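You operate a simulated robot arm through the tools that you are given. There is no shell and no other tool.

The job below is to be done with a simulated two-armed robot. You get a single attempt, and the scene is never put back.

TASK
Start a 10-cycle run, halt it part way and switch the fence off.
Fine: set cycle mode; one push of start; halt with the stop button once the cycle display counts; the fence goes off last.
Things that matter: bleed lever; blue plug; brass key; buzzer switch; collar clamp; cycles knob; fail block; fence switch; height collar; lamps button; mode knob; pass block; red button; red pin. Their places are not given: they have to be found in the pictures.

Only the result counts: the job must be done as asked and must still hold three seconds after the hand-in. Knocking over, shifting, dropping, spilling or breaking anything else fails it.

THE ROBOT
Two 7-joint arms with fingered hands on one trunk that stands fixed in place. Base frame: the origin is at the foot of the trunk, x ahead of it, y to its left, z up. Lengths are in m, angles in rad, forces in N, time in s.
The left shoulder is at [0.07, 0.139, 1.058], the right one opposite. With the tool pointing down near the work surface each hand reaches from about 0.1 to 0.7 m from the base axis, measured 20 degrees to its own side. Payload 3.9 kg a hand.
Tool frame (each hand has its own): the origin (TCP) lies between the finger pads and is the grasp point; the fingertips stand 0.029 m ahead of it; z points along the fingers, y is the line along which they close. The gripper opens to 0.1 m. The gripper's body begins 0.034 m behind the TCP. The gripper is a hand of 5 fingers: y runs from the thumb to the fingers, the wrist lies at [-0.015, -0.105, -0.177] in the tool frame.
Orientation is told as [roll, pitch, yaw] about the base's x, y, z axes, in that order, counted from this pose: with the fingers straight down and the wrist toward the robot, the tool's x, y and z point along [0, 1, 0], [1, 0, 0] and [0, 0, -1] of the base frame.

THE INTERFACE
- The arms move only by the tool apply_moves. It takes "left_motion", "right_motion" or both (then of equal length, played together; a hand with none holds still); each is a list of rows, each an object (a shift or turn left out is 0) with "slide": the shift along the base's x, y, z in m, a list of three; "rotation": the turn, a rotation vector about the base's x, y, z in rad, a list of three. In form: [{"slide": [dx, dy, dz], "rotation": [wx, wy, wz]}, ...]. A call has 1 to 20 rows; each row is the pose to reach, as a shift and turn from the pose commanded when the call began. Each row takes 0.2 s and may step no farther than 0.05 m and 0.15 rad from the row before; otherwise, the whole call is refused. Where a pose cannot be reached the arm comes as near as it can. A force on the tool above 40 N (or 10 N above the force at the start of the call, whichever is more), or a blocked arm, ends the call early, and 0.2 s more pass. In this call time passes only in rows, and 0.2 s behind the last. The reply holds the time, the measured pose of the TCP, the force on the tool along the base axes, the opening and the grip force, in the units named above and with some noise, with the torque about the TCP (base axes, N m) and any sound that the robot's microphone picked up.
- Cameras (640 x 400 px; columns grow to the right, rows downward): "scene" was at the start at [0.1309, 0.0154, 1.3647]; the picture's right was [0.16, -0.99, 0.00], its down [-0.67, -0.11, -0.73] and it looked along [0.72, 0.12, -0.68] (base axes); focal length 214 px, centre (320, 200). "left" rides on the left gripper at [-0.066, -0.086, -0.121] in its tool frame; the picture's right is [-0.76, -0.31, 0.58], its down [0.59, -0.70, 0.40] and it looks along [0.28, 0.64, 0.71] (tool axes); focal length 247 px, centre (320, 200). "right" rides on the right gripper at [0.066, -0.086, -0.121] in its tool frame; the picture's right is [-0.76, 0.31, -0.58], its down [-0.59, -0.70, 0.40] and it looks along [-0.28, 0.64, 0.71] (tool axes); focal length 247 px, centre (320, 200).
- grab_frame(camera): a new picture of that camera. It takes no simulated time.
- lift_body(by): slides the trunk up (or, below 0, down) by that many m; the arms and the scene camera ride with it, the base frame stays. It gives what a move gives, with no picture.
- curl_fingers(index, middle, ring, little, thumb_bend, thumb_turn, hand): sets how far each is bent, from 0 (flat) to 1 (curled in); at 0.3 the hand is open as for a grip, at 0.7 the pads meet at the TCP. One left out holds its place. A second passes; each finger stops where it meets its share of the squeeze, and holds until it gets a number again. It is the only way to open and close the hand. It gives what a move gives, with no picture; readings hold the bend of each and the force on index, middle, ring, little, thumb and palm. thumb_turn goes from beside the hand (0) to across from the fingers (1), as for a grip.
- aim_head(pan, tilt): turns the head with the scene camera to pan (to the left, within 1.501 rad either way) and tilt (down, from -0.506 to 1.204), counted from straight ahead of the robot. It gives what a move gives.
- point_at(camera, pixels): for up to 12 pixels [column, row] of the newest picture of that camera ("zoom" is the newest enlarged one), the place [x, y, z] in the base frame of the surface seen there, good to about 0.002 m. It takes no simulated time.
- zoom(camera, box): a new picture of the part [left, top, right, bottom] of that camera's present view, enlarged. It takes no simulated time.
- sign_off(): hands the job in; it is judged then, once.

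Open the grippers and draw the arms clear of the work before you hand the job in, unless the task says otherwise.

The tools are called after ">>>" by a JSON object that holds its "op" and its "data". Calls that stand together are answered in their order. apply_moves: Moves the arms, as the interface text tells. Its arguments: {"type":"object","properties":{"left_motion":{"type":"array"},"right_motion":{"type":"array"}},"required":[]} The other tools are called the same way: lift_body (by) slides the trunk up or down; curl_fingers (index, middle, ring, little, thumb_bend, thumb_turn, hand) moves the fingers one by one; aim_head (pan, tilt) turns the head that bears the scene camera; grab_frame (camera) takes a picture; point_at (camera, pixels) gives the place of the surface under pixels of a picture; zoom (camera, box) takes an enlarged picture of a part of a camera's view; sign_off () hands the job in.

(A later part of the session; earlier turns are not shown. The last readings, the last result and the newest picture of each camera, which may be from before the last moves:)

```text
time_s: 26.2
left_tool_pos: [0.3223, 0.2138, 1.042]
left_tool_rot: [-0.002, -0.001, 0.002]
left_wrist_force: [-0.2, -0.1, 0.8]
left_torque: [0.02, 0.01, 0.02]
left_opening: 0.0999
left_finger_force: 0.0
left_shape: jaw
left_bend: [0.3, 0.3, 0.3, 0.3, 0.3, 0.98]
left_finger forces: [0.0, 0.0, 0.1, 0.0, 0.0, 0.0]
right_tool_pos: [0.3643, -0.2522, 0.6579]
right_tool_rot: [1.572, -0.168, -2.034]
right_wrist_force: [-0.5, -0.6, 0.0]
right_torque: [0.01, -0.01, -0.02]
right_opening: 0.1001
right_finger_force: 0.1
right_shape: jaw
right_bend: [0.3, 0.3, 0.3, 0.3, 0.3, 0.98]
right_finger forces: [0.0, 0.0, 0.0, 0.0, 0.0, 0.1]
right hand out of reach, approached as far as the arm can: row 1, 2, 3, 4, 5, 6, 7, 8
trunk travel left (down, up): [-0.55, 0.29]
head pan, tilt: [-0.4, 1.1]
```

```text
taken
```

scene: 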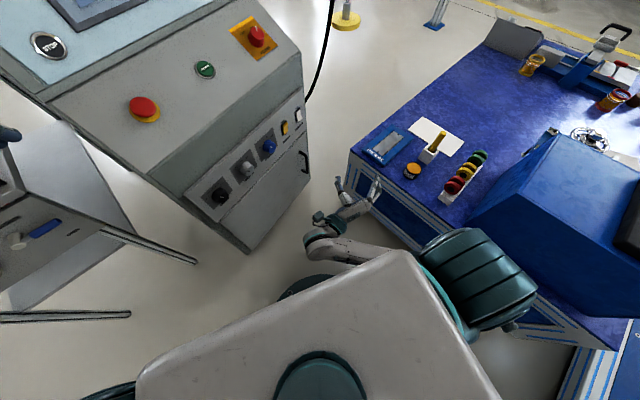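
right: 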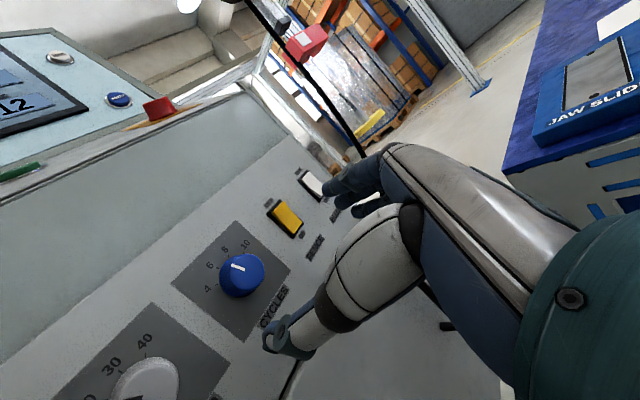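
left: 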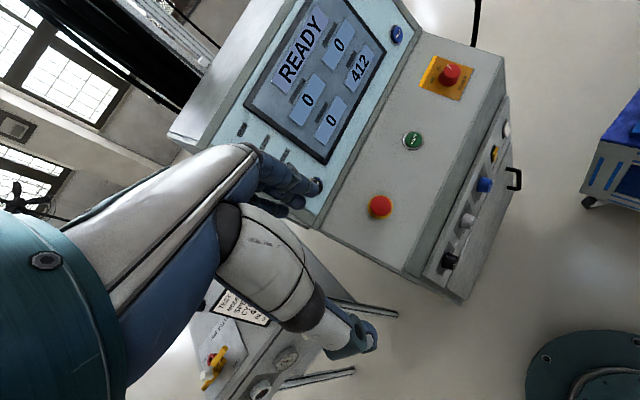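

The wrist bends further than I thought; the forearm still points left near (340,245). I measure forearm points to understand the elbow posture.

>>> {"op": "point_at", "data": {"camera": "scene", "pixels": [[310, 245], [325, 248], [350, 250], [375, 258], [395, 265], [330, 215], [350, 205], [375, 190], [345, 190]]}}

>>> {"op": "zoom", "data": {"camera": "scene", "box": [260, 150, 440, 300]}}

```text
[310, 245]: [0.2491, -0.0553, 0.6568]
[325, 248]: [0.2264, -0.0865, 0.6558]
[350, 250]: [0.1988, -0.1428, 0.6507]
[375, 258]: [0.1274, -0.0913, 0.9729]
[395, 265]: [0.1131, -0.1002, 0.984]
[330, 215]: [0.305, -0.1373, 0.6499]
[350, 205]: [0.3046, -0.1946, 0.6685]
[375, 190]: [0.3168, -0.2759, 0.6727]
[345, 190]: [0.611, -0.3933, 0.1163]
```

```text
2.67 times, centred on (350, 225) of scene
```

zoom: 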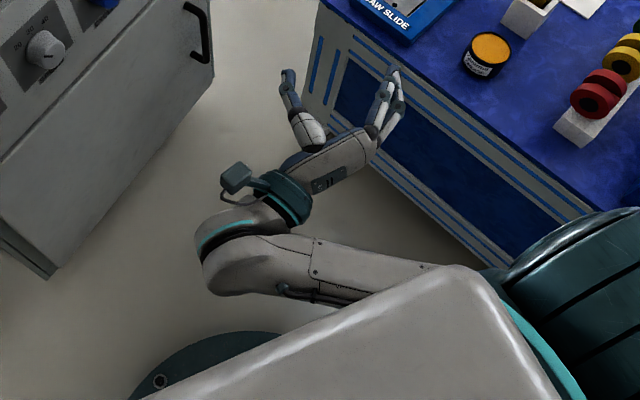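

The forearm is level and points left, so the elbow is out to the right. I set the shoulder to the height where a hanging elbow fits φ≈60° and drive the hand to a 0.2 m standoff with that orientation.

>>> {"op": "lift_body", "data": {"by": -0.073}}

>>> {"op": "apply_moves", "data": {"right_motion": [{"slide": [0.0128, 0.0117, 0.005], "rotation": [-0.0456, -0.0026, 0.1287]}, {"slide": [0.0256, 0.0234, 0.01], "rotation": [-0.0912, -0.0052, 0.2573]}, {"slide": [0.0384, 0.0351, 0.015], "rotation": [-0.1368, -0.0078, 0.386]}, {"slide": [0.0512, 0.0468, 0.02], "rotation": [-0.1824, -0.0104, 0.5147]}, {"slide": [0.064, 0.0585, 0.025], "rotation": [-0.228, -0.013, 0.6433]}, {"slide": [0.0768, 0.0702, 0.03], "rotation": [-0.2736, -0.0156, 0.772]}, {"slide": [0.0896, 0.0819, 0.035], "rotation": [-0.3192, -0.0182, 0.9006]}, {"slide": [0.1024, 0.0936, 0.04], "rotation": [-0.3648, -0.0208, 1.0293]}]}}

>>> {"op": "grab_frame", "data": {"camera": "scene"}}

```text
time_s: 27.3
left_tool_pos: [0.3226, 0.2126, 0.9705]
left_tool_rot: [-0.002, -0.003, 0.002]
left_wrist_force: [0.4, -0.1, 0.9]
left_torque: [0.01, 0.0, 0.0]
left_opening: 0.0998
left_finger_force: 0.1
left_shape: jaw
left_bend: [0.3, 0.3, 0.3, 0.3, 0.3, 0.98]
left_finger forces: [0.0, 0.1, 0.0, 0.0, 0.0, 0.0]
right_tool_pos: [0.3632, -0.2528, 0.5854]
right_tool_rot: [1.574, -0.169, -2.032]
right_wrist_force: [1.0, 0.0, 0.3]
right_torque: [0.01, -0.01, -0.04]
right_opening: 0.0998
right_finger_force: 0.1
right_shape: jaw
right_bend: [0.3, 0.3, 0.3, 0.3, 0.3, 0.98]
right_finger forces: [0.0, 0.1, 0.0, 0.0, 0.0, 0.1]
trunk travel left (down, up): [-0.477, 0.363]
head pan, tilt: [-0.4, 1.1]
```

```text
time_s: 29.1
left_tool_pos: [0.3226, 0.2121, 0.9696]
left_tool_rot: [-0.003, -0.001, 0.001]
left_wrist_force: [-0.3, 0.1, 0.4]
left_torque: [-0.02, -0.01, -0.03]
left_opening: 0.0997
left_finger_force: 0.1
left_shape: jaw
left_bend: [0.3, 0.3, 0.3, 0.3, 0.3, 0.98]
left_finger forces: [0.0, 0.1, 0.0, 0.0, 0.0, 0.1]
right_tool_pos: [0.4673, -0.1583, 0.6245]
right_tool_rot: [1.573, -0.517, -0.991]
right_wrist_force: [0.0, 0.7, 0.0]
right_torque: [-0.01, 0.04, -0.01]
right_opening: 0.0997
right_finger_force: 0.1
right_shape: jaw
right_bend: [0.3, 0.3, 0.3, 0.3, 0.3, 0.98]
right_finger forces: [0.0, 0.0, 0.0, 0.0, 0.1, 0.0]
trunk travel left (down, up): [-0.477, 0.363]
head pan, tilt: [-0.4, 1.1]
```

```text
taken
```

scene: 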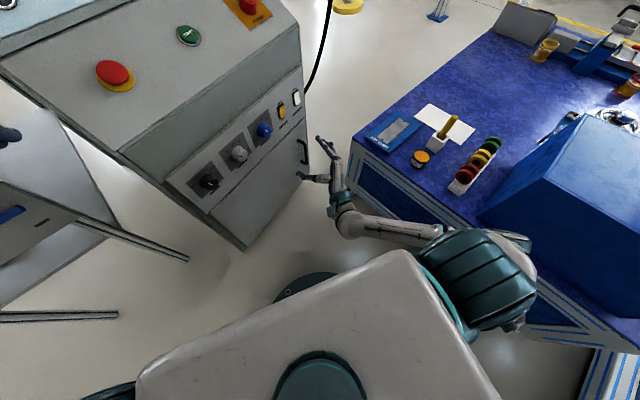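

That pose is reached exactly (0.467,-0.158,0.6245) with no reach warning. I step forward along the panel normal to see how far it goes at this height.

>>> {"op": "apply_moves", "data": {"right_motion": [{"slide": [0.0168, 0.0109, 0]}, {"slide": [0.0335, 0.0218, 0]}, {"slide": [0.0503, 0.0327, 0]}, {"slide": [0.067, 0.0436, 0]}]}}

>>> {"op": "grab_frame", "data": {"camera": "scene"}}

```text
time_s: 30.1
left_tool_pos: [0.3228, 0.2126, 0.9698]
left_tool_rot: [0.0, 0.0, 0.001]
left_wrist_force: [0.0, 0.0, 0.7]
left_torque: [-0.01, 0.01, 0.02]
left_opening: 0.0996
left_finger_force: 0.0
left_shape: jaw
left_bend: [0.3, 0.3, 0.3, 0.3, 0.3, 0.98]
left_finger forces: [0.0, 0.0, 0.0, 0.1, 0.1, 0.1]
right_tool_pos: [0.5145, -0.1258, 0.6245]
right_tool_rot: [1.569, -0.52, -0.994]
right_wrist_force: [0.2, 0.2, 0.0]
right_torque: [0.0, 0.0, -0.03]
right_opening: 0.0998
right_finger_force: 0.0
right_shape: jaw
right_bend: [0.3, 0.3, 0.3, 0.3, 0.3, 0.98]
right_finger forces: [0.0, 0.0, 0.0, 0.0, 0.0, 0.1]
right hand out of reach, approached as far as the arm can: row 4
trunk travel left (down, up): [-0.477, 0.363]
head pan, tilt: [-0.4, 1.1]
```

```text
taken
```

scene: 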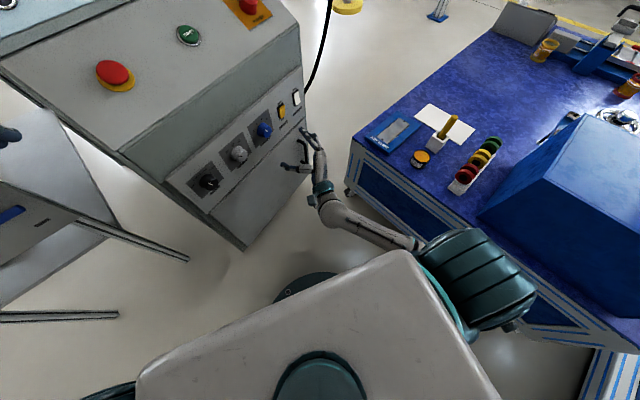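

It stops at about d=0.14 m from the plate. I measure the forearm points again to see what posture it is stuck in.

>>> {"op": "point_at", "data": {"camera": "scene", "pixels": [[330, 210], [345, 217], [365, 226], [390, 236], [410, 243], [320, 190], [322, 170], [295, 165]]}}

>>> {"op": "zoom", "data": {"camera": "scene", "box": [260, 100, 460, 260]}}

>>> {"op": "grab_frame", "data": {"camera": "left"}}

```text
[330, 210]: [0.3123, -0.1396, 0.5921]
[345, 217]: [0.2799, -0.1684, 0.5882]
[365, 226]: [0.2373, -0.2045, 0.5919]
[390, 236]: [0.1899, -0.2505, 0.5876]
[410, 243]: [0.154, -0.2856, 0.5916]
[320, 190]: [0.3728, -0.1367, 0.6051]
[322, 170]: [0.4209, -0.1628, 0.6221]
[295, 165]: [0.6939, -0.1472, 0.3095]
```

```text
2.50 times, centred on (360, 180) of scene
```

zoom: 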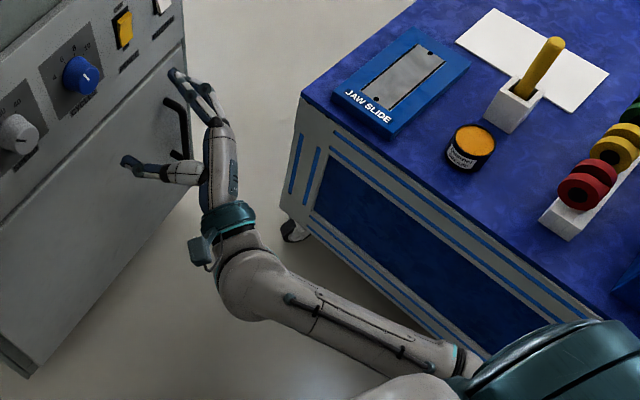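

```text
taken
```

left: 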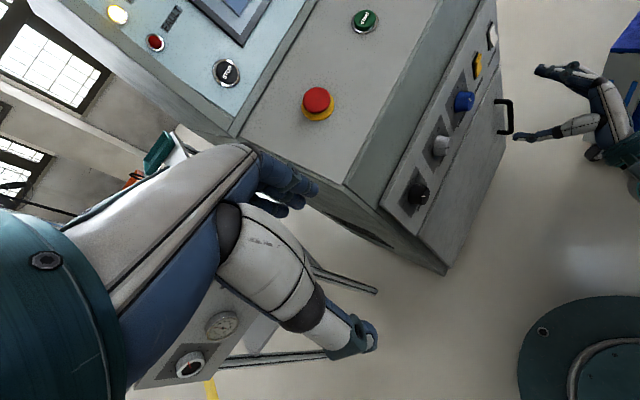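

The forearm points ~43° left while the palm must point right, an awkward bend. A supinated hand (φ≈110°, palm left/up) with a higher shoulder should line up better, so I raise the trunk and test that from above.

>>> {"op": "lift_body", "data": {"by": 0.223}}

>>> {"op": "apply_moves", "data": {"right_motion": [{"slide": [-0.006, -0.004, -0.028], "rotation": [0.0914, 0.0595, 0]}, {"slide": [-0.012, -0.008, -0.056], "rotation": [0.1828, 0.119, 0]}, {"slide": [-0.018, -0.012, -0.083], "rotation": [0.2742, 0.1785, 0]}, {"slide": [-0.024, -0.016, -0.111], "rotation": [0.3656, 0.238, 0]}, {"slide": [-0.03, -0.02, -0.139], "rotation": [0.457, 0.2975, 0]}, {"slide": [-0.036, -0.024, -0.167], "rotation": [0.5484, 0.357, 0]}, {"slide": [-0.042, -0.029, -0.195], "rotation": [0.6398, 0.4165, 0]}, {"slide": [-0.048, -0.033, -0.2225], "rotation": [0.7312, 0.476, 0]}]}}

>>> {"op": "grab_frame", "data": {"camera": "scene"}}

```text
time_s: 32.5
left_tool_pos: [0.3231, 0.2132, 1.1937]
left_tool_rot: [0.0, -0.001, 0.002]
left_wrist_force: [0.6, 0.2, 1.0]
left_torque: [0.0, 0.01, -0.01]
left_opening: 0.0999
left_finger_force: 0.0
left_shape: jaw
left_bend: [0.3, 0.3, 0.3, 0.3, 0.3, 0.98]
left_finger forces: [0.0, 0.0, 0.0, 0.1, 0.1, 0.1]
right_tool_pos: [0.5147, -0.1275, 0.8478]
right_tool_rot: [1.57, -0.519, -0.993]
right_wrist_force: [0.5, -0.3, 0.2]
right_torque: [0.01, 0.02, 0.01]
right_opening: 0.0997
right_finger_force: 0.1
right_shape: jaw
right_bend: [0.3, 0.3, 0.3, 0.3, 0.3, 0.98]
right_finger forces: [0.0, 0.1, 0.1, 0.0, 0.0, 0.0]
trunk travel left (down, up): [-0.7, 0.14]
head pan, tilt: [-0.4, 1.1]
```

```text
time_s: 34.3
left_tool_pos: [0.3221, 0.2119, 1.1918]
left_tool_rot: [-0.003, -0.001, 0.001]
left_wrist_force: [0.2, 0.4, 0.0]
left_torque: [-0.01, -0.01, 0.0]
left_opening: 0.1
left_finger_force: 0.0
left_shape: jaw
left_bend: [0.3, 0.3, 0.3, 0.3, 0.3, 0.98]
left_finger forces: [0.0, 0.0, 0.1, 0.0, 0.1, 0.1]
right_tool_pos: [0.4664, -0.1591, 0.6251]
right_tool_rot: [1.573, 0.357, -0.993]
right_wrist_force: [-0.9, -0.5, -0.2]
right_torque: [0.01, -0.01, 0.03]
right_opening: 0.0998
right_finger_force: 0.1
right_shape: jaw
right_bend: [0.3, 0.3, 0.3, 0.3, 0.3, 0.98]
right_finger forces: [0.0, 0.0, 0.1, 0.1, 0.0, 0.0]
trunk travel left (down, up): [-0.7, 0.14]
head pan, tilt: [-0.4, 1.1]
```

```text
taken
```

scene: 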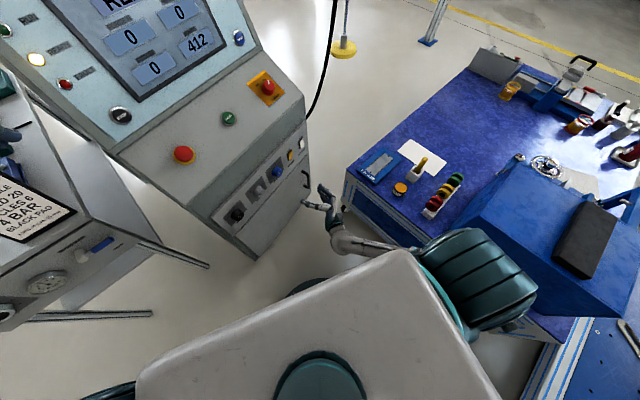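

Reached exactly at φ≈110° with no warnings. I advance along the normal again to the 0.10 m standoff.

>>> {"op": "apply_moves", "data": {"right_motion": [{"slide": [0.0168, 0.0109, 0]}, {"slide": [0.0335, 0.0218, 0]}, {"slide": [0.0503, 0.0327, 0]}, {"slide": [0.067, 0.0436, 0]}, {"slide": [0.0838, 0.0546, 0]}]}}

>>> {"op": "grab_frame", "data": {"camera": "scene"}}

>>> {"op": "grab_frame", "data": {"camera": "right"}}

```text
time_s: 35.5
left_tool_pos: [0.3226, 0.212, 1.1937]
left_tool_rot: [0.0, -0.001, 0.001]
left_wrist_force: [-0.1, -0.5, -0.2]
left_torque: [-0.01, -0.02, -0.05]
left_opening: 0.0999
left_finger_force: 0.0
left_shape: jaw
left_bend: [0.3, 0.3, 0.3, 0.3, 0.3, 0.98]
left_finger forces: [0.0, 0.0, 0.0, 0.1, 0.0, 0.0]
right_tool_pos: [0.495, -0.1459, 0.6527]
right_tool_rot: [1.572, 0.354, -0.992]
right_wrist_force: [0.0, -0.2, 0.4]
right_torque: [-0.02, 0.01, 0.01]
right_opening: 0.1
right_finger_force: 0.1
right_shape: jaw
right_bend: [0.3, 0.3, 0.3, 0.3, 0.3, 0.98]
right_finger forces: [0.0, 0.0, 0.1, 0.0, 0.1, 0.1]
right hand out of reach, approached as far as the arm can: row 2, 3, 4, 5
trunk travel left (down, up): [-0.7, 0.14]
head pan, tilt: [-0.4, 1.1]
```

```text
taken
```

scene: 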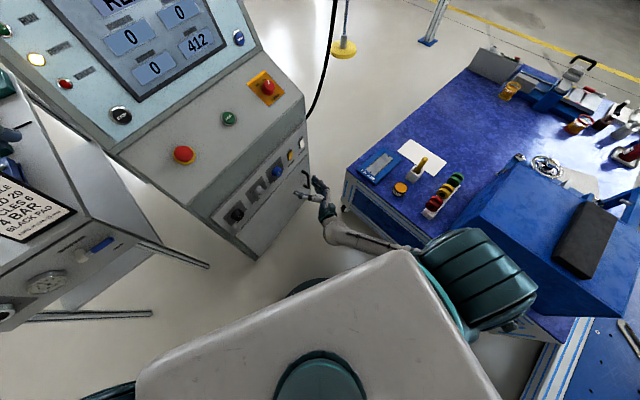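

```text
taken
```

right: 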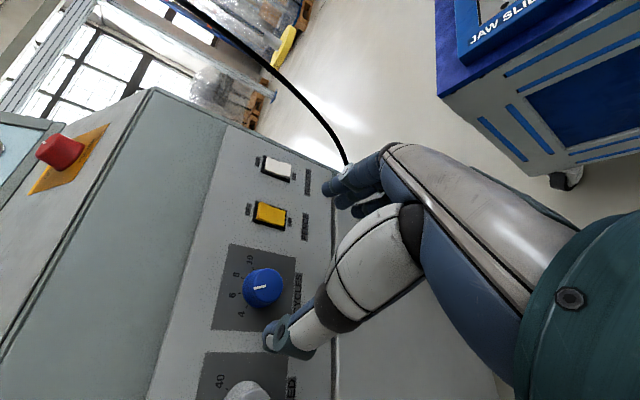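

It stalls again near (0.495,-0.146,0.653). I measure the forearm here too, to identify which joint is at its stop.

>>> {"op": "point_at", "data": {"camera": "scene", "pixels": [[328, 210], [325, 228], [345, 235], [365, 240], [385, 245], [405, 248], [320, 190], [430, 235]]}}

>>> {"op": "zoom", "data": {"camera": "scene", "box": [280, 160, 460, 280]}}

>>> {"op": "aim_head", "data": {"pan": -1.2, "tilt": 1.2}}

>>> {"op": "grab_frame", "data": {"camera": "scene"}}

```text
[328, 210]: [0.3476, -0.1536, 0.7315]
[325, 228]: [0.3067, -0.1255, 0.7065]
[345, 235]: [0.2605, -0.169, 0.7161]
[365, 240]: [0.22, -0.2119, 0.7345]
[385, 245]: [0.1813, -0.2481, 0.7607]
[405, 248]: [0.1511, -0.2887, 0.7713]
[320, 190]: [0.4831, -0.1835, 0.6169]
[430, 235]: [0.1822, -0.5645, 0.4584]
```

```text
3.33 times, centred on (370, 220) of scene
```

zoom: 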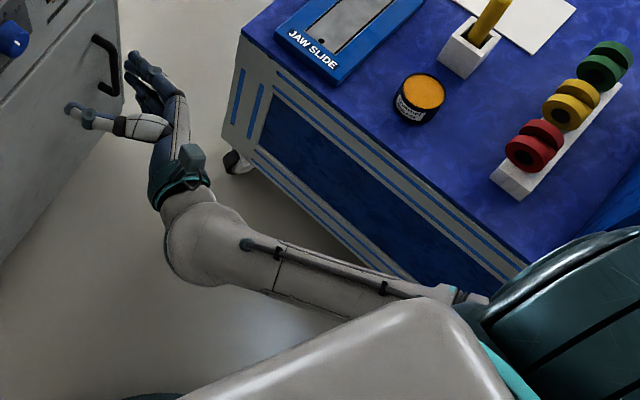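

```text
time_s: 36.6
left_tool_pos: [0.3233, 0.2125, 1.1929]
left_tool_rot: [-0.003, -0.001, 0.001]
left_wrist_force: [-1.0, 0.0, -0.2]
left_torque: [-0.02, 0.02, 0.01]
left_opening: 0.0998
left_finger_force: 0.1
left_shape: jaw
left_bend: [0.3, 0.3, 0.3, 0.3, 0.3, 0.98]
left_finger forces: [0.0, 0.0, 0.0, 0.0, 0.1, 0.0]
right_tool_pos: [0.4942, -0.1463, 0.6521]
right_tool_rot: [1.572, 0.355, -0.99]
right_wrist_force: [-1.4, -0.7, 0.8]
right_torque: [0.0, -0.02, 0.02]
right_opening: 0.0998
right_finger_force: 0.0
right_shape: jaw
right_bend: [0.3, 0.3, 0.3, 0.3, 0.3, 0.98]
right_finger forces: [0.0, 0.0, 0.0, 0.0, 0.1, 0.0]
trunk travel left (down, up): [-0.7, 0.14]
head pan, tilt: [-1.201, 1.201]
```

```text
taken
```

scene: 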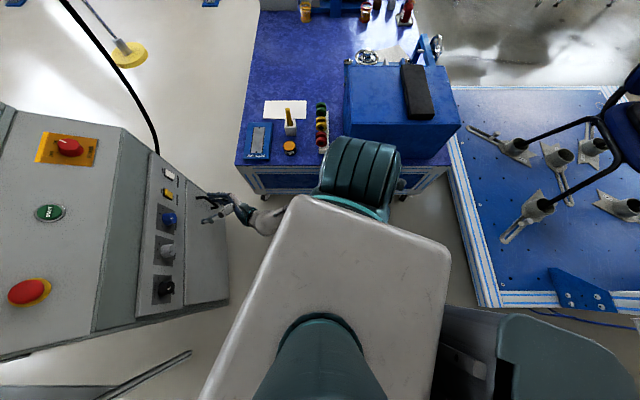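

The elbow sits at about the same spot under the shoulder in every stalled pose. I test whether the hand yaw is the limit: raise the hand, turn it straight ahead (yaw 0), and later probe forward reach.

>>> {"op": "apply_moves", "data": {"right_motion": [{"slide": [-0.01, -0.01, 0.03], "rotation": [0, 0, -0.0962]}, {"slide": [-0.015, -0.015, 0.06], "rotation": [0, 0, -0.1924]}, {"slide": [-0.02, -0.02, 0.09], "rotation": [0, 0, -0.2886]}, {"slide": [-0.025, -0.025, 0.12], "rotation": [0, 0, -0.3848]}, {"slide": [-0.03, -0.03, 0.15], "rotation": [0, 0, -0.481]}, {"slide": [-0.035, -0.035, 0.18], "rotation": [0, 0, -0.5772]}]}}

>>> {"op": "apply_moves", "data": {"right_motion": [{"slide": [0.02, 0, 0], "rotation": [-0.145, 0, 0]}, {"slide": [0.04, 0, 0], "rotation": [-0.29, 0, 0]}, {"slide": [0.06, 0, 0], "rotation": [-0.435, 0, 0]}, {"slide": [0.08, 0, 0], "rotation": [-0.58, 0, 0]}, {"slide": [0.1, 0, 0], "rotation": [-0.725, 0, 0]}, {"slide": [0.12, 0, 0], "rotation": [-0.87, 0, 0]}]}}

>>> {"op": "aim_head", "data": {"pan": -0.4, "tilt": 0.95}}

>>> {"op": "grab_frame", "data": {"camera": "scene"}}

```text
time_s: 38.0
left_tool_pos: [0.3223, 0.2123, 1.1935]
left_tool_rot: [-0.001, -0.002, 0.003]
left_wrist_force: [1.0, -0.1, 0.7]
left_torque: [0.0, 0.0, 0.05]
left_opening: 0.0998
left_finger_force: 0.0
left_shape: jaw
left_bend: [0.3, 0.3, 0.3, 0.3, 0.3, 0.98]
left_finger forces: [0.0, 0.1, 0.0, 0.0, 0.1, 0.0]
right_tool_pos: [0.4427, -0.2002, 0.8306]
right_tool_rot: [1.574, 0.354, -1.57]
right_wrist_force: [0.4, 0.1, 0.7]
right_torque: [-0.01, 0.02, 0.03]
right_opening: 0.1001
right_finger_force: 0.0
right_shape: jaw
right_bend: [0.3, 0.3, 0.3, 0.3, 0.3, 0.98]
right_finger forces: [0.1, 0.1, 0.0, 0.1, 0.1, 0.0]
right hand out of reach, approached as far as the arm can: row 5, 6
trunk travel left (down, up): [-0.7, 0.14]
head pan, tilt: [-1.201, 1.201]
```

```text
time_s: 39.4
left_tool_pos: [0.3233, 0.2127, 1.1914]
left_tool_rot: [-0.002, -0.003, 0.002]
left_wrist_force: [-0.3, 0.6, 0.4]
left_torque: [0.03, 0.01, 0.03]
left_opening: 0.1
left_finger_force: 0.1
left_shape: jaw
left_bend: [0.3, 0.3, 0.3, 0.3, 0.3, 0.98]
left_finger forces: [0.1, 0.0, 0.0, 0.1, 0.0, 0.0]
right_tool_pos: [0.5015, -0.2415, 0.8383]
right_tool_rot: [1.57, -0.518, -1.567]
right_wrist_force: [0.6, -0.4, -0.6]
right_torque: [0.0, -0.01, -0.01]
right_opening: 0.0999
right_finger_force: 0.0
right_shape: jaw
right_bend: [0.3, 0.3, 0.3, 0.3, 0.3, 0.98]
right_finger forces: [0.0, 0.0, 0.0, 0.0, 0.0, 0.0]
right hand out of reach, approached as far as the arm can: row 1, 2, 3, 4, 5, 6
trunk travel left (down, up): [-0.7, 0.14]
head pan, tilt: [-1.201, 1.201]
```

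```text
time_s: 40.5
left_tool_pos: [0.3231, 0.2118, 1.1923]
left_tool_rot: [-0.001, -0.001, 0.001]
left_wrist_force: [0.2, 0.7, 0.1]
left_torque: [0.02, -0.02, 0.02]
left_opening: 0.0999
left_finger_force: 0.1
left_shape: jaw
left_bend: [0.3, 0.3, 0.3, 0.3, 0.3, 0.98]
left_finger forces: [0.0, 0.0, 0.0, 0.0, 0.0, 0.0]
right_tool_pos: [0.5, -0.2415, 0.8385]
right_tool_rot: [1.57, -0.515, -1.567]
right_wrist_force: [0.3, -0.6, 1.0]
right_torque: [0.01, 0.01, 0.02]
right_opening: 0.1
right_finger_force: 0.1
right_shape: jaw
right_bend: [0.3, 0.3, 0.3, 0.3, 0.3, 0.98]
right_finger forces: [0.0, 0.0, 0.1, 0.1, 0.0, 0.1]
trunk travel left (down, up): [-0.7, 0.14]
head pan, tilt: [-0.4, 0.949]
```

```text
taken
```

scene: 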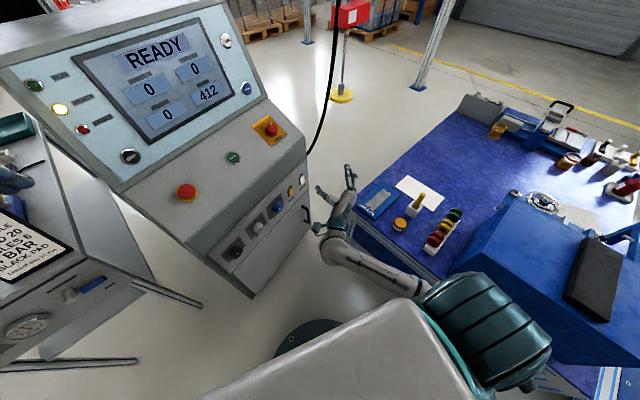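

Even with the hand straight ahead it stalls at x=0.50 with the wrist near x≈0.32, as before. I measure the forearm and elbow once more in this view.

>>> {"op": "point_at", "data": {"camera": "scene", "pixels": [[330, 248], [345, 255], [365, 265], [385, 275], [405, 284], [418, 292], [335, 225], [345, 205]]}}

>>> {"op": "zoom", "data": {"camera": "scene", "box": [290, 150, 450, 310]}}

>>> {"op": "grab_frame", "data": {"camera": "left"}}

```text
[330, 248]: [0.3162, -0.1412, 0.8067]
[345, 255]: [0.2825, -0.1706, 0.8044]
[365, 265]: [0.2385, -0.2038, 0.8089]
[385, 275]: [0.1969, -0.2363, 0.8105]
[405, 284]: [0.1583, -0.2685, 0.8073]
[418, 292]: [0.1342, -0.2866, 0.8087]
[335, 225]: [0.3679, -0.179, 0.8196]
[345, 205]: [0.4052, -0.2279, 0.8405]
```

```text
2.50 times, centred on (370, 230) of scene
```

zoom: 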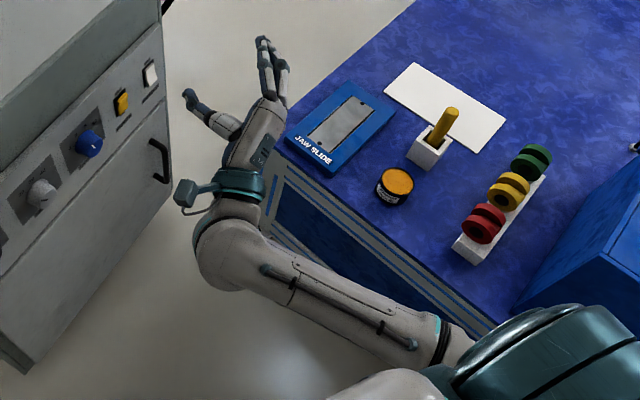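

```text
taken
```

left: 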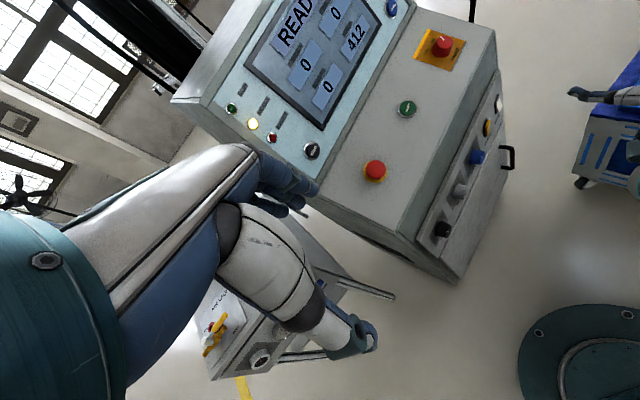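

The elbow stays at the same spot relative to the shoulder, about (0.04,-0.17,-0.28), in all stalled poses. I look at the left arm, still in its starting posture, to see where its elbow sits.

>>> {"op": "aim_head", "data": {"pan": 1.0, "tilt": 0.6}}

>>> {"op": "grab_frame", "data": {"camera": "scene"}}

>>> {"op": "grab_frame", "data": {"camera": "right"}}

```text
time_s: 42.1
left_tool_pos: [0.3233, 0.2126, 1.1925]
left_tool_rot: [-0.002, -0.003, 0.0]
left_wrist_force: [0.5, 0.0, -1.2]
left_torque: [0.04, 0.02, 0.0]
left_opening: 0.0997
left_finger_force: 0.1
left_shape: jaw
left_bend: [0.3, 0.3, 0.3, 0.3, 0.3, 0.98]
left_finger forces: [0.0, 0.0, 0.0, 0.0, 0.1, 0.0]
right_tool_pos: [0.5006, -0.241, 0.8389]
right_tool_rot: [1.573, -0.516, -1.567]
right_wrist_force: [0.0, -0.2, -0.7]
right_torque: [0.04, 0.01, 0.02]
right_opening: 0.0997
right_finger_force: 0.1
right_shape: jaw
right_bend: [0.3, 0.3, 0.3, 0.3, 0.3, 0.98]
right_finger forces: [0.0, 0.0, 0.1, 0.1, 0.0, 0.1]
trunk travel left (down, up): [-0.7, 0.14]
head pan, tilt: [1.0, 0.6]
```

```text
taken
```

scene: 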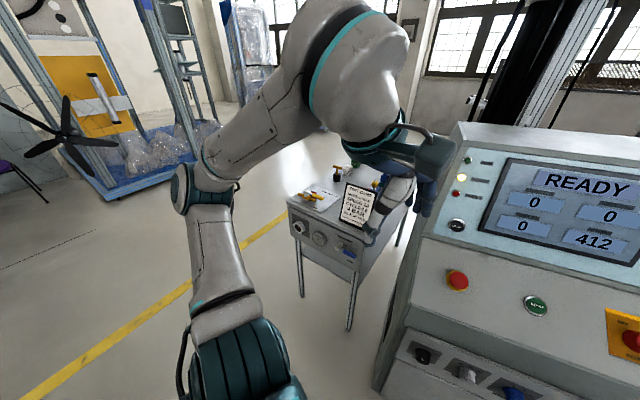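

```text
taken
```

right: 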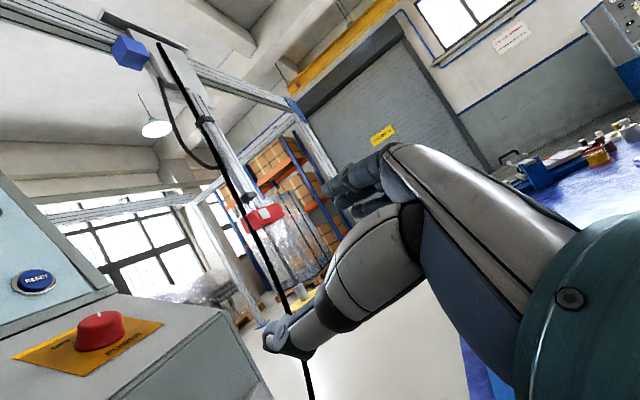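

The left arm shows its posture clearly: elbow out at (190,185), forearm to the wrist at (360,70). The right upper arm seems to be at a downward stop (~57° below level), so I measure the left arm links to learn the kinematics.

>>> {"op": "point_at", "data": {"camera": "scene", "pixels": [[235, 360], [225, 310], [215, 240], [190, 190], [205, 180], [230, 150], [270, 110], [300, 90], [370, 70], [385, 130], [430, 165], [240, 390]]}}

```text
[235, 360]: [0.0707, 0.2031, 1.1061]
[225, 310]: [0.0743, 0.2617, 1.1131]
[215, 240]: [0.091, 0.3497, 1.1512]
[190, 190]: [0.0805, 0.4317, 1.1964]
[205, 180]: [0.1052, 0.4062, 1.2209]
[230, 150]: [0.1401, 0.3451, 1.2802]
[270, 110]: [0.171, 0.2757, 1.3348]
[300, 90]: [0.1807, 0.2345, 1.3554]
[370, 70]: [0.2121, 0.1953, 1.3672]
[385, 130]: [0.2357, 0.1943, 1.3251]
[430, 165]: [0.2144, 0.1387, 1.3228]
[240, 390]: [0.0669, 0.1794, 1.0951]
```

The left elbow is out sideways at about (0.08,0.43,1.18), level with the shoulder, while my right arm slid into an elbow-down posture against its stop. I'll bring the right hand back up to the starting posture (fingers down, high) to recover the elbow-out configuration.

>>> {"op": "apply_moves", "data": {"right_motion": [{"slide": [-0.005, 0.0, 0.03], "rotation": [-0.1496, 0, 0]}, {"slide": [-0.01, 0.0, 0.06], "rotation": [-0.2992, 0, 0]}, {"slide": [-0.015, 0.0, 0.09], "rotation": [-0.4488, 0, 0]}, {"slide": [-0.02, 0.0, 0.12], "rotation": [-0.5984, 0, 0]}, {"slide": [-0.025, 0.0, 0.15], "rotation": [-0.748, 0, 0]}, {"slide": [-0.03, 0.0, 0.18], "rotation": [-0.8976, 0, 0]}, {"slide": [-0.035, 0.0, 0.21], "rotation": [-1.047, 0, 0]}]}}

>>> {"op": "apply_moves", "data": {"right_motion": [{"slide": [-0.005, 0.005, 0.015], "rotation": [0, 0.1428, 0]}, {"slide": [-0.01, 0.01, 0.03], "rotation": [0, 0.2856, 0]}, {"slide": [-0.015, 0.015, 0.045], "rotation": [0, 0.4284, 0]}, {"slide": [-0.02, 0.02, 0.06], "rotation": [0, 0.5712, 0]}, {"slide": [-0.03, 0.025, 0.075], "rotation": [0, 0.714, 0]}, {"slide": [-0.04, 0.03, 0.09], "rotation": [0, 0.8568, 0]}, {"slide": [-0.05, 0.035, 0.105], "rotation": [0, 0.9996, 0]}, {"slide": [-0.06, 0.04, 0.12], "rotation": [0, 1.1424, 0]}, {"slide": [-0.07, 0.05, 0.135], "rotation": [0, 1.2852, 0]}, {"slide": [-0.08, 0.06, 0.15], "rotation": [0, 1.428, 0]}, {"slide": [-0.09, 0.07, 0.165], "rotation": [0, 1.5708, 0]}]}}

>>> {"op": "aim_head", "data": {"pan": -0.9, "tilt": 0.7}}

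>>> {"op": "grab_frame", "data": {"camera": "scene"}}

```text
time_s: 43.7
left_tool_pos: [0.3223, 0.2126, 1.1924]
left_tool_rot: [0.0, -0.003, 0.001]
left_wrist_force: [-0.2, 1.0, 0.4]
left_torque: [0.02, -0.04, -0.01]
left_opening: 0.0998
left_finger_force: 0.1
left_shape: jaw
left_bend: [0.3, 0.3, 0.3, 0.3, 0.3, 0.98]
left_finger forces: [0.0, 0.0, 0.1, 0.0, 0.1, 0.1]
right_tool_pos: [0.4654, -0.2438, 1.0458]
right_tool_rot: [1.51, -1.564, -1.505]
right_wrist_force: [-0.2, -0.2, 1.6]
right_torque: [0.0, 0.03, 0.03]
right_opening: 0.0996
right_finger_force: 0.1
right_shape: jaw
right_bend: [0.3, 0.3, 0.3, 0.3, 0.3, 0.98]
right_finger forces: [0.0, 0.1, 0.0, 0.0, 0.0, 0.0]
trunk travel left (down, up): [-0.7, 0.14]
head pan, tilt: [1.0, 0.6]
```

```text
time_s: 46.1
left_tool_pos: [0.3236, 0.2133, 1.1926]
left_tool_rot: [-0.003, -0.002, 0.001]
left_wrist_force: [0.3, -0.5, 0.9]
left_torque: [-0.04, 0.01, 0.02]
left_opening: 0.0996
left_finger_force: 0.1
left_shape: jaw
left_bend: [0.3, 0.3, 0.3, 0.3, 0.3, 0.98]
left_finger forces: [0.1, 0.0, 0.0, 0.0, 0.0, 0.0]
right_tool_pos: [0.3758, -0.1729, 1.2124]
right_tool_rot: [0.0, 0.004, -0.006]
right_wrist_force: [0.2, 0.3, -1.0]
right_torque: [0.03, -0.02, -0.01]
right_opening: 0.0996
right_finger_force: 0.0
right_shape: jaw
right_bend: [0.3, 0.3, 0.3, 0.3, 0.3, 0.98]
right_finger forces: [0.0, 0.1, 0.0, 0.1, 0.0, 0.1]
right hand out of reach, approached as far as the arm can: row 1, 2, 3, 4, 5, 6, 7
trunk travel left (down, up): [-0.7, 0.14]
head pan, tilt: [1.0, 0.6]
```

```text
time_s: 48.0
left_tool_pos: [0.3235, 0.2122, 1.1929]
left_tool_rot: [-0.001, -0.003, 0.002]
left_wrist_force: [-0.2, 0.1, 0.9]
left_torque: [-0.01, 0.0, 0.0]
left_opening: 0.0999
left_finger_force: 0.0
left_shape: jaw
left_bend: [0.3, 0.3, 0.3, 0.3, 0.3, 0.98]
left_finger forces: [0.0, 0.0, 0.0, 0.1, 0.0, 0.0]
right_tool_pos: [0.3758, -0.1758, 1.2129]
right_tool_rot: [0.002, 0.0, -0.008]
right_wrist_force: [-0.1, -0.1, -0.5]
right_torque: [0.01, -0.03, 0.01]
right_opening: 0.0998
right_finger_force: 0.1
right_shape: jaw
right_bend: [0.3, 0.3, 0.3, 0.3, 0.3, 0.98]
right_finger forces: [0.1, 0.0, 0.0, 0.0, 0.0, 0.0]
trunk travel left (down, up): [-0.7, 0.14]
head pan, tilt: [-0.901, 0.7]
```

```text
taken
```

scene: 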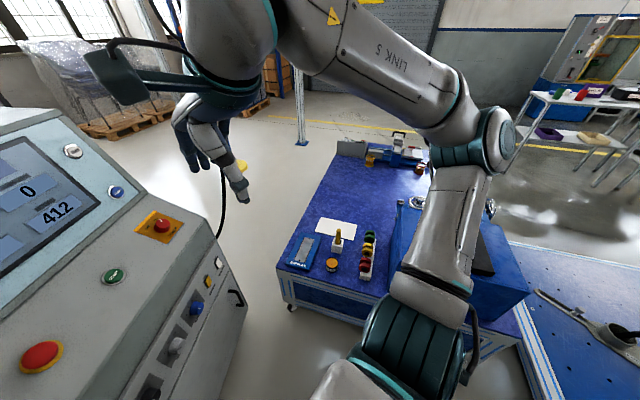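

The right arm is back in the elbow-out posture, elbow near (485,140). I measure the arm and the bench's blue box before lowering the trunk with the elbow out there.

>>> {"op": "point_at", "data": {"camera": "scene", "pixels": [[485, 140], [465, 220], [440, 270], [430, 100], [370, 60], [510, 290], [460, 320], [400, 210], [480, 310], [375, 250], [360, 275], [420, 165]]}}

>>> {"op": "aim_head", "data": {"pan": -1.3, "tilt": 1.0}}

>>> {"op": "grab_frame", "data": {"camera": "scene"}}

```text
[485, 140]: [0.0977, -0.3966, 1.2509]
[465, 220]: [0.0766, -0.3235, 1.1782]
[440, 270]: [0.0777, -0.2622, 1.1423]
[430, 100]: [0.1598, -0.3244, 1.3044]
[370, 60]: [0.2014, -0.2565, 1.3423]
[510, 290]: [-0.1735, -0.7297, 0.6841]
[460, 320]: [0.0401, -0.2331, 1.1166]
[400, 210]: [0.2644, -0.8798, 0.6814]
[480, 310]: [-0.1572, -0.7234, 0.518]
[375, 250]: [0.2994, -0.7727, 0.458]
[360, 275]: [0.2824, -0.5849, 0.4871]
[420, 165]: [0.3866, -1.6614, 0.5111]
```

```text
time_s: 48.8
left_tool_pos: [0.3224, 0.2129, 1.1929]
left_tool_rot: [-0.003, -0.002, 0.002]
left_wrist_force: [0.0, 0.2, -0.7]
left_torque: [-0.03, 0.01, 0.02]
left_opening: 0.0998
left_finger_force: 0.0
left_shape: jaw
left_bend: [0.3, 0.3, 0.3, 0.3, 0.3, 0.98]
left_finger forces: [0.0, 0.0, 0.0, 0.1, 0.0, 0.0]
right_tool_pos: [0.3757, -0.1749, 1.2122]
right_tool_rot: [0.002, 0.0, -0.009]
right_wrist_force: [-0.7, 0.2, 0.7]
right_torque: [0.04, 0.01, 0.01]
right_opening: 0.0999
right_finger_force: 0.1
right_shape: jaw
right_bend: [0.3, 0.3, 0.3, 0.3, 0.3, 0.98]
right_finger forces: [0.1, 0.0, 0.1, 0.0, 0.1, 0.0]
trunk travel left (down, up): [-0.7, 0.14]
head pan, tilt: [-1.3, 1.0]
```

```text
taken
```

scene: 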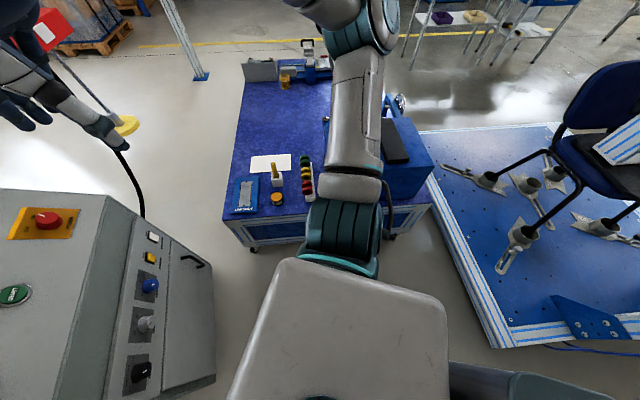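

Elbow at about (0.09,-0.42,1.22) leaves over 0.1 m to the bench edge (y≈-0.59 there). I lower the trunk 0.498 m in this posture so the elbow stays level with the panel's knobs.

>>> {"op": "lift_body", "data": {"by": -0.498}}

>>> {"op": "aim_head", "data": {"pan": -0.4, "tilt": 0.6}}

>>> {"op": "grab_frame", "data": {"camera": "scene"}}

```text
refused: -0.498 is not a number from -0.4 to 0.4
```

```text
time_s: 50.0
left_tool_pos: [0.3223, 0.2116, 1.193]
left_tool_rot: [0.0, -0.001, 0.001]
left_wrist_force: [0.1, 0.7, 0.5]
left_torque: [0.0, -0.04, -0.01]
left_opening: 0.0996
left_finger_force: 0.1
left_shape: jaw
left_bend: [0.3, 0.3, 0.3, 0.3, 0.3, 0.98]
left_finger forces: [0.1, 0.0, 0.0, 0.0, 0.1, 0.1]
right_tool_pos: [0.3758, -0.1764, 1.2124]
right_tool_rot: [0.002, 0.0, -0.009]
right_wrist_force: [-0.5, 0.0, -0.7]
right_torque: [-0.03, -0.01, 0.01]
right_opening: 0.1002
right_finger_force: 0.0
right_shape: jaw
right_bend: [0.3, 0.3, 0.3, 0.3, 0.3, 0.98]
right_finger forces: [0.0, 0.0, 0.1, 0.1, 0.1, 0.0]
trunk travel left (down, up): [-0.7, 0.14]
head pan, tilt: [-0.4, 0.6]
```

```text
taken
```

scene: 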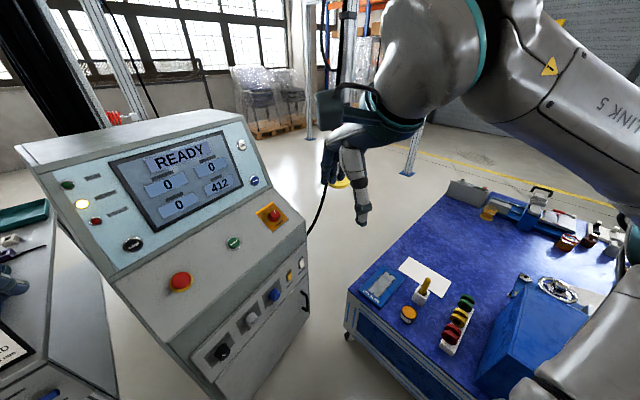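

Trunk moves are limited to 0.4 m per call, so I lower in two steps.

>>> {"op": "lift_body", "data": {"by": -0.3}}

>>> {"op": "lift_body", "data": {"by": -0.19}}

>>> {"op": "grab_frame", "data": {"camera": "scene"}}

```text
time_s: 53.0
left_tool_pos: [0.3236, 0.2127, 0.8918]
left_tool_rot: [-0.001, -0.002, 0.003]
left_wrist_force: [0.6, 0.1, -0.2]
left_torque: [0.0, 0.0, -0.02]
left_opening: 0.0997
left_finger_force: 0.0
left_shape: jaw
left_bend: [0.3, 0.3, 0.3, 0.3, 0.3, 0.98]
left_finger forces: [0.0, 0.0, 0.1, 0.1, 0.0, 0.0]
right_tool_pos: [0.3761, -0.1756, 0.9125]
right_tool_rot: [0.002, -0.001, -0.007]
right_wrist_force: [0.1, 0.0, 0.0]
right_torque: [-0.02, 0.01, 0.0]
right_opening: 0.1
right_finger_force: 0.0
right_shape: jaw
right_bend: [0.3, 0.3, 0.3, 0.3, 0.3, 0.98]
right_finger forces: [0.1, 0.0, 0.0, 0.0, 0.0, 0.1]
trunk travel left (down, up): [-0.4, 0.44]
head pan, tilt: [-0.4, 0.6]
```

```text
time_s: 55.1
left_tool_pos: [0.3234, 0.2129, 0.7031]
left_tool_rot: [-0.002, -0.002, 0.002]
left_wrist_force: [-0.1, 1.2, -1.1]
left_torque: [0.0, 0.02, -0.03]
left_opening: 0.0999
left_finger_force: 0.0
left_shape: jaw
left_bend: [0.3, 0.3, 0.3, 0.3, 0.3, 0.98]
left_finger forces: [0.0, 0.1, 0.1, 0.0, 0.0, 0.0]
right_tool_pos: [0.3765, -0.175, 0.7239]
right_tool_rot: [0.003, 0.0, -0.009]
right_wrist_force: [0.1, 0.5, 0.4]
right_torque: [0.0, -0.01, 0.02]
right_opening: 0.1
right_finger_force: 0.1
right_shape: jaw
right_bend: [0.3, 0.3, 0.3, 0.3, 0.3, 0.98]
right_finger forces: [0.0, 0.0, 0.0, 0.0, 0.0, 0.0]
trunk travel left (down, up): [-0.21, 0.63]
head pan, tilt: [-0.4, 0.6]
```

```text
taken
```

scene: 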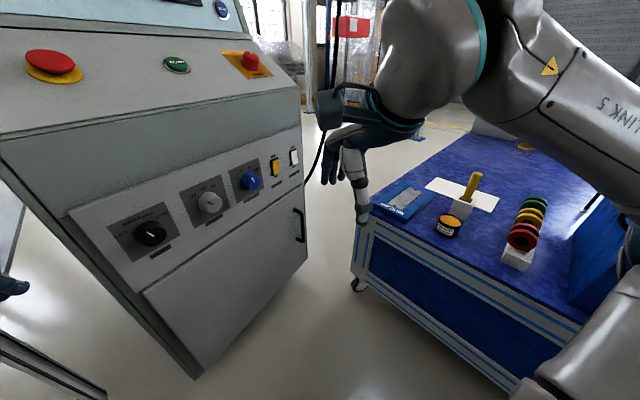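

Now the shoulder is at z≈0.568 and the panel is seen almost squarely. I rotate the hand to point into the panel (φ=0) while moving forward at z≈0.72, hoping the elbow stays out.

>>> {"op": "apply_moves", "data": {"right_motion": [{"slide": [0.0103, 0.0033, 0], "rotation": [0.0377, -0.1269, 0.0377]}, {"slide": [0.0206, 0.0067, 0], "rotation": [0.0753, -0.2539, 0.0753]}, {"slide": [0.0309, 0.01, 0], "rotation": [0.113, -0.3808, 0.113]}, {"slide": [0.0412, 0.0133, 0], "rotation": [0.1507, -0.5077, 0.1507]}, {"slide": [0.0515, 0.0167, 0], "rotation": [0.1884, -0.6347, 0.1884]}, {"slide": [0.0618, 0.02, 0], "rotation": [0.226, -0.7616, 0.226]}, {"slide": [0.072, 0.0233, 0], "rotation": [0.2637, -0.8885, 0.2637]}, {"slide": [0.0823, 0.0267, 0], "rotation": [0.3014, -1.0154, 0.3014]}, {"slide": [0.0926, 0.03, 0], "rotation": [0.339, -1.1424, 0.339]}, {"slide": [0.1029, 0.0333, 0], "rotation": [0.3767, -1.2693, 0.3767]}, {"slide": [0.1132, 0.0367, 0], "rotation": [0.4144, -1.3962, 0.4144]}, {"slide": [0.1235, 0.04, 0], "rotation": [0.4521, -1.5231, 0.4521]}]}}

>>> {"op": "grab_frame", "data": {"camera": "scene"}}

```text
time_s: 57.7
left_tool_pos: [0.324, 0.2122, 0.7029]
left_tool_rot: [-0.002, -0.001, 0.002]
left_wrist_force: [-0.4, -0.2, -0.6]
left_torque: [0.04, -0.04, -0.03]
left_opening: 0.0995
left_finger_force: 0.0
left_shape: jaw
left_bend: [0.3, 0.3, 0.3, 0.3, 0.3, 0.98]
left_finger forces: [0.1, 0.0, 0.0, 0.0, 0.0, 0.0]
right_tool_pos: [0.4995, -0.1351, 0.7215]
right_tool_rot: [1.49, -1.561, -0.908]
right_wrist_force: [0.4, -0.7, 0.3]
right_torque: [-0.01, -0.01, -0.03]
right_opening: 0.1003
right_finger_force: 0.0
right_shape: jaw
right_bend: [0.3, 0.3, 0.3, 0.3, 0.3, 0.98]
right_finger forces: [0.0, 0.0, 0.0, 0.0, 0.0, 0.0]
trunk travel left (down, up): [-0.21, 0.63]
head pan, tilt: [-0.4, 0.6]
```

```text
taken
```

scene: 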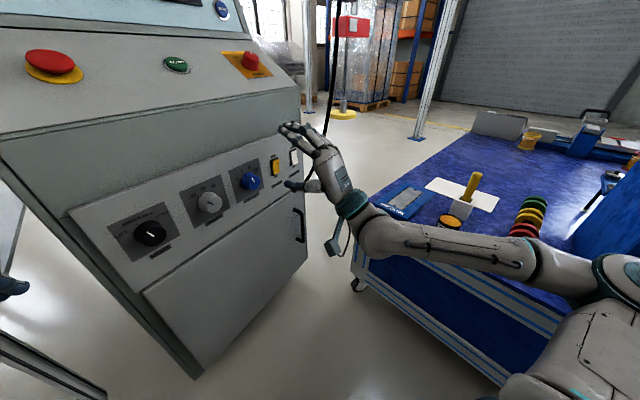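

Reached without any warning; the elbow is out near (600,280). I check the elbow and forearm clearance to the bench before descending.

>>> {"op": "point_at", "data": {"camera": "scene", "pixels": [[610, 285], [575, 270], [500, 250], [430, 240], [380, 230], [560, 350], [470, 345], [520, 390], [580, 235], [345, 205], [250, 181], [275, 167]]}}

>>> {"op": "apply_moves", "data": {"right_motion": [{"slide": [0.0086, 0.005, -0.024]}, {"slide": [0.0172, 0.0101, -0.048]}, {"slide": [0.0257, 0.0151, -0.072]}, {"slide": [0.0343, 0.0202, -0.0965]}]}}

>>> {"op": "grab_frame", "data": {"camera": "scene"}}

```text
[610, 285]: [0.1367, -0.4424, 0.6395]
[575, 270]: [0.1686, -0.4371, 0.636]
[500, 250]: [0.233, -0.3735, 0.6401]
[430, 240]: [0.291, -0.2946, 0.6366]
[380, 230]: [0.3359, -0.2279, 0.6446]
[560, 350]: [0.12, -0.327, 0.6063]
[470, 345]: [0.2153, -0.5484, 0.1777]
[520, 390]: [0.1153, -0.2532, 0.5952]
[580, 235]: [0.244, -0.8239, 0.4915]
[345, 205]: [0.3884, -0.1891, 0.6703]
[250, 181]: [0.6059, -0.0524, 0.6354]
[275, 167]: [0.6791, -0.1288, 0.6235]
```

```text
time_s: 58.7
left_tool_pos: [0.323, 0.2111, 0.7026]
left_tool_rot: [-0.002, -0.001, 0.002]
left_wrist_force: [-0.1, 0.3, 0.3]
left_torque: [0.01, 0.01, 0.0]
left_opening: 0.0998
left_finger_force: 0.0
left_shape: jaw
left_bend: [0.3, 0.3, 0.3, 0.3, 0.3, 0.98]
left_finger forces: [0.0, 0.1, 0.0, 0.0, 0.0, 0.0]
right_tool_pos: [0.5323, -0.1159, 0.6264]
right_tool_rot: [1.531, -1.563, -0.952]
right_wrist_force: [0.0, 0.3, 0.2]
right_torque: [0.02, 0.04, -0.02]
right_opening: 0.0996
right_finger_force: 0.1
right_shape: jaw
right_bend: [0.3, 0.3, 0.3, 0.3, 0.3, 0.98]
right_finger forces: [0.0, 0.1, 0.0, 0.1, 0.1, 0.0]
trunk travel left (down, up): [-0.21, 0.63]
head pan, tilt: [-0.4, 0.6]
```

```text
taken
```

scene: 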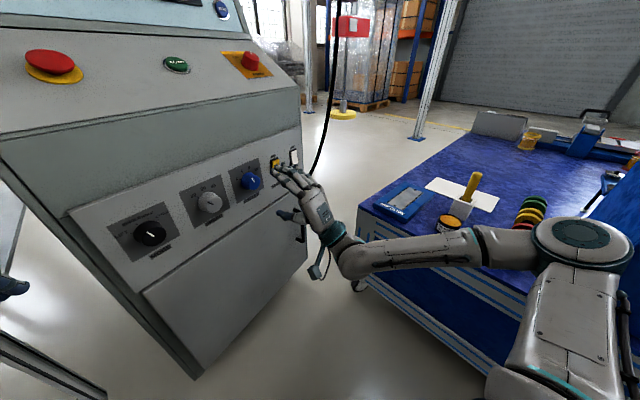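

The standoff is reached precisely now. I test the roll range by rotating -40° about the panel normal at this standoff.

>>> {"op": "apply_moves", "data": {"right_motion": [{"rotation": [-0.1173, -0.0764, 0]}, {"rotation": [-0.2346, -0.1527, 0]}, {"rotation": [-0.352, -0.2291, 0]}, {"rotation": [-0.4693, -0.3055, 0]}, {"rotation": [-0.5866, -0.3819, 0]}]}}

>>> {"op": "grab_frame", "data": {"camera": "scene"}}

```text
time_s: 59.9
left_tool_pos: [0.3215, 0.2121, 0.7023]
left_tool_rot: [-0.002, -0.003, 0.001]
left_wrist_force: [0.6, 0.6, -0.6]
left_torque: [-0.01, 0.01, -0.01]
left_opening: 0.0996
left_finger_force: 0.1
left_shape: jaw
left_bend: [0.3, 0.3, 0.3, 0.3, 0.3, 0.98]
left_finger forces: [0.0, 0.0, 0.0, 0.0, 0.0, 0.0]
right_tool_pos: [0.5343, -0.115, 0.6259]
right_tool_rot: [-1.566, -0.879, 2.146]
right_wrist_force: [1.0, 0.0, 0.1]
right_torque: [0.0, 0.0, 0.02]
right_opening: 0.1
right_finger_force: 0.1
right_shape: jaw
right_bend: [0.3, 0.3, 0.3, 0.3, 0.3, 0.98]
right_finger forces: [0.1, 0.0, 0.1, 0.0, 0.0, 0.0]
trunk travel left (down, up): [-0.21, 0.63]
head pan, tilt: [-0.4, 0.6]
```

```text
taken
```

scene: 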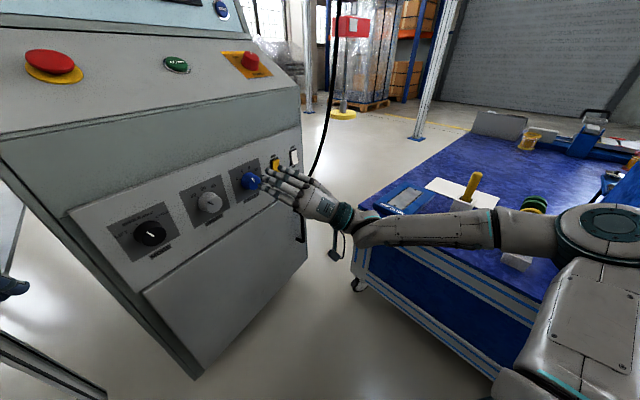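

φ=-40° is reached as well. I check the forearm/elbow heights above the bench in this pose.

>>> {"op": "point_at", "data": {"camera": "scene", "pixels": [[370, 230], [410, 228], [450, 230], [500, 232], [540, 232], [600, 220], [470, 185], [400, 200], [300, 180], [325, 210]]}}

>>> {"op": "grab_frame", "data": {"camera": "right"}}

```text
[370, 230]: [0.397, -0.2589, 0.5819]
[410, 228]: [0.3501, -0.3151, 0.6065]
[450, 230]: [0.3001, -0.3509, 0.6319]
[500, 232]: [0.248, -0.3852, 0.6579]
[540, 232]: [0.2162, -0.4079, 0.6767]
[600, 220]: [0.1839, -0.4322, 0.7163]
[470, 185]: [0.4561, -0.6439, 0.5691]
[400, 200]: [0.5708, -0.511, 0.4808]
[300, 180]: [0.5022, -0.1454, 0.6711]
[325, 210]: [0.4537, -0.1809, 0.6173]
```

```text
taken
```

right: 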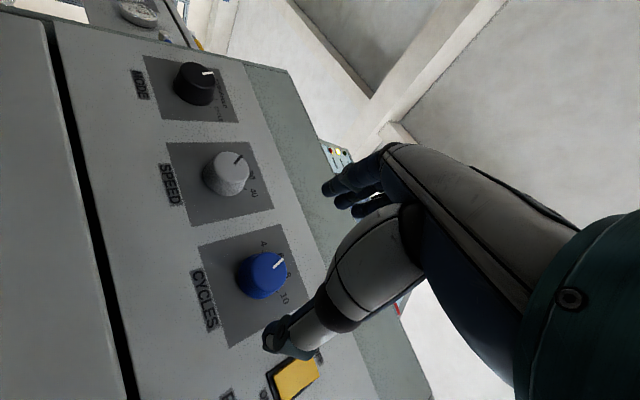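

All clear of the bench. I zoom on the cycles knob from this better angle to refine its axis.

>>> {"op": "zoom", "data": {"camera": "scene", "box": [220, 150, 310, 206]}}

>>> {"op": "point_at", "data": {"camera": "zoom", "pixels": [[215, 180], [215, 250], [180, 215], [260, 215], [220, 218], [100, 190], [190, 340], [310, 140]]}}

```text
7.11 times, centred on (265, 178) of scene
```

zoom: 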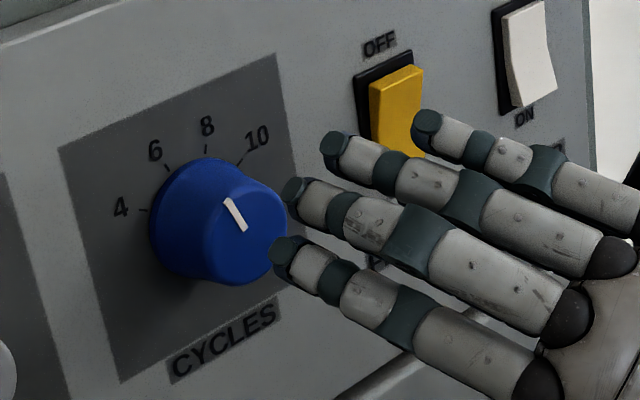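

```text
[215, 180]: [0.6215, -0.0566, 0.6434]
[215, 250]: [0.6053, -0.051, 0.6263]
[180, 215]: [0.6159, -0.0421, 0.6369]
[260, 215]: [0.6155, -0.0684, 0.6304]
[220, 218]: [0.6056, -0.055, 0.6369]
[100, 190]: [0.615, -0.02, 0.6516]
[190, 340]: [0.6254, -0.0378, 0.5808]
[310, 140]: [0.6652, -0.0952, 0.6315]
```

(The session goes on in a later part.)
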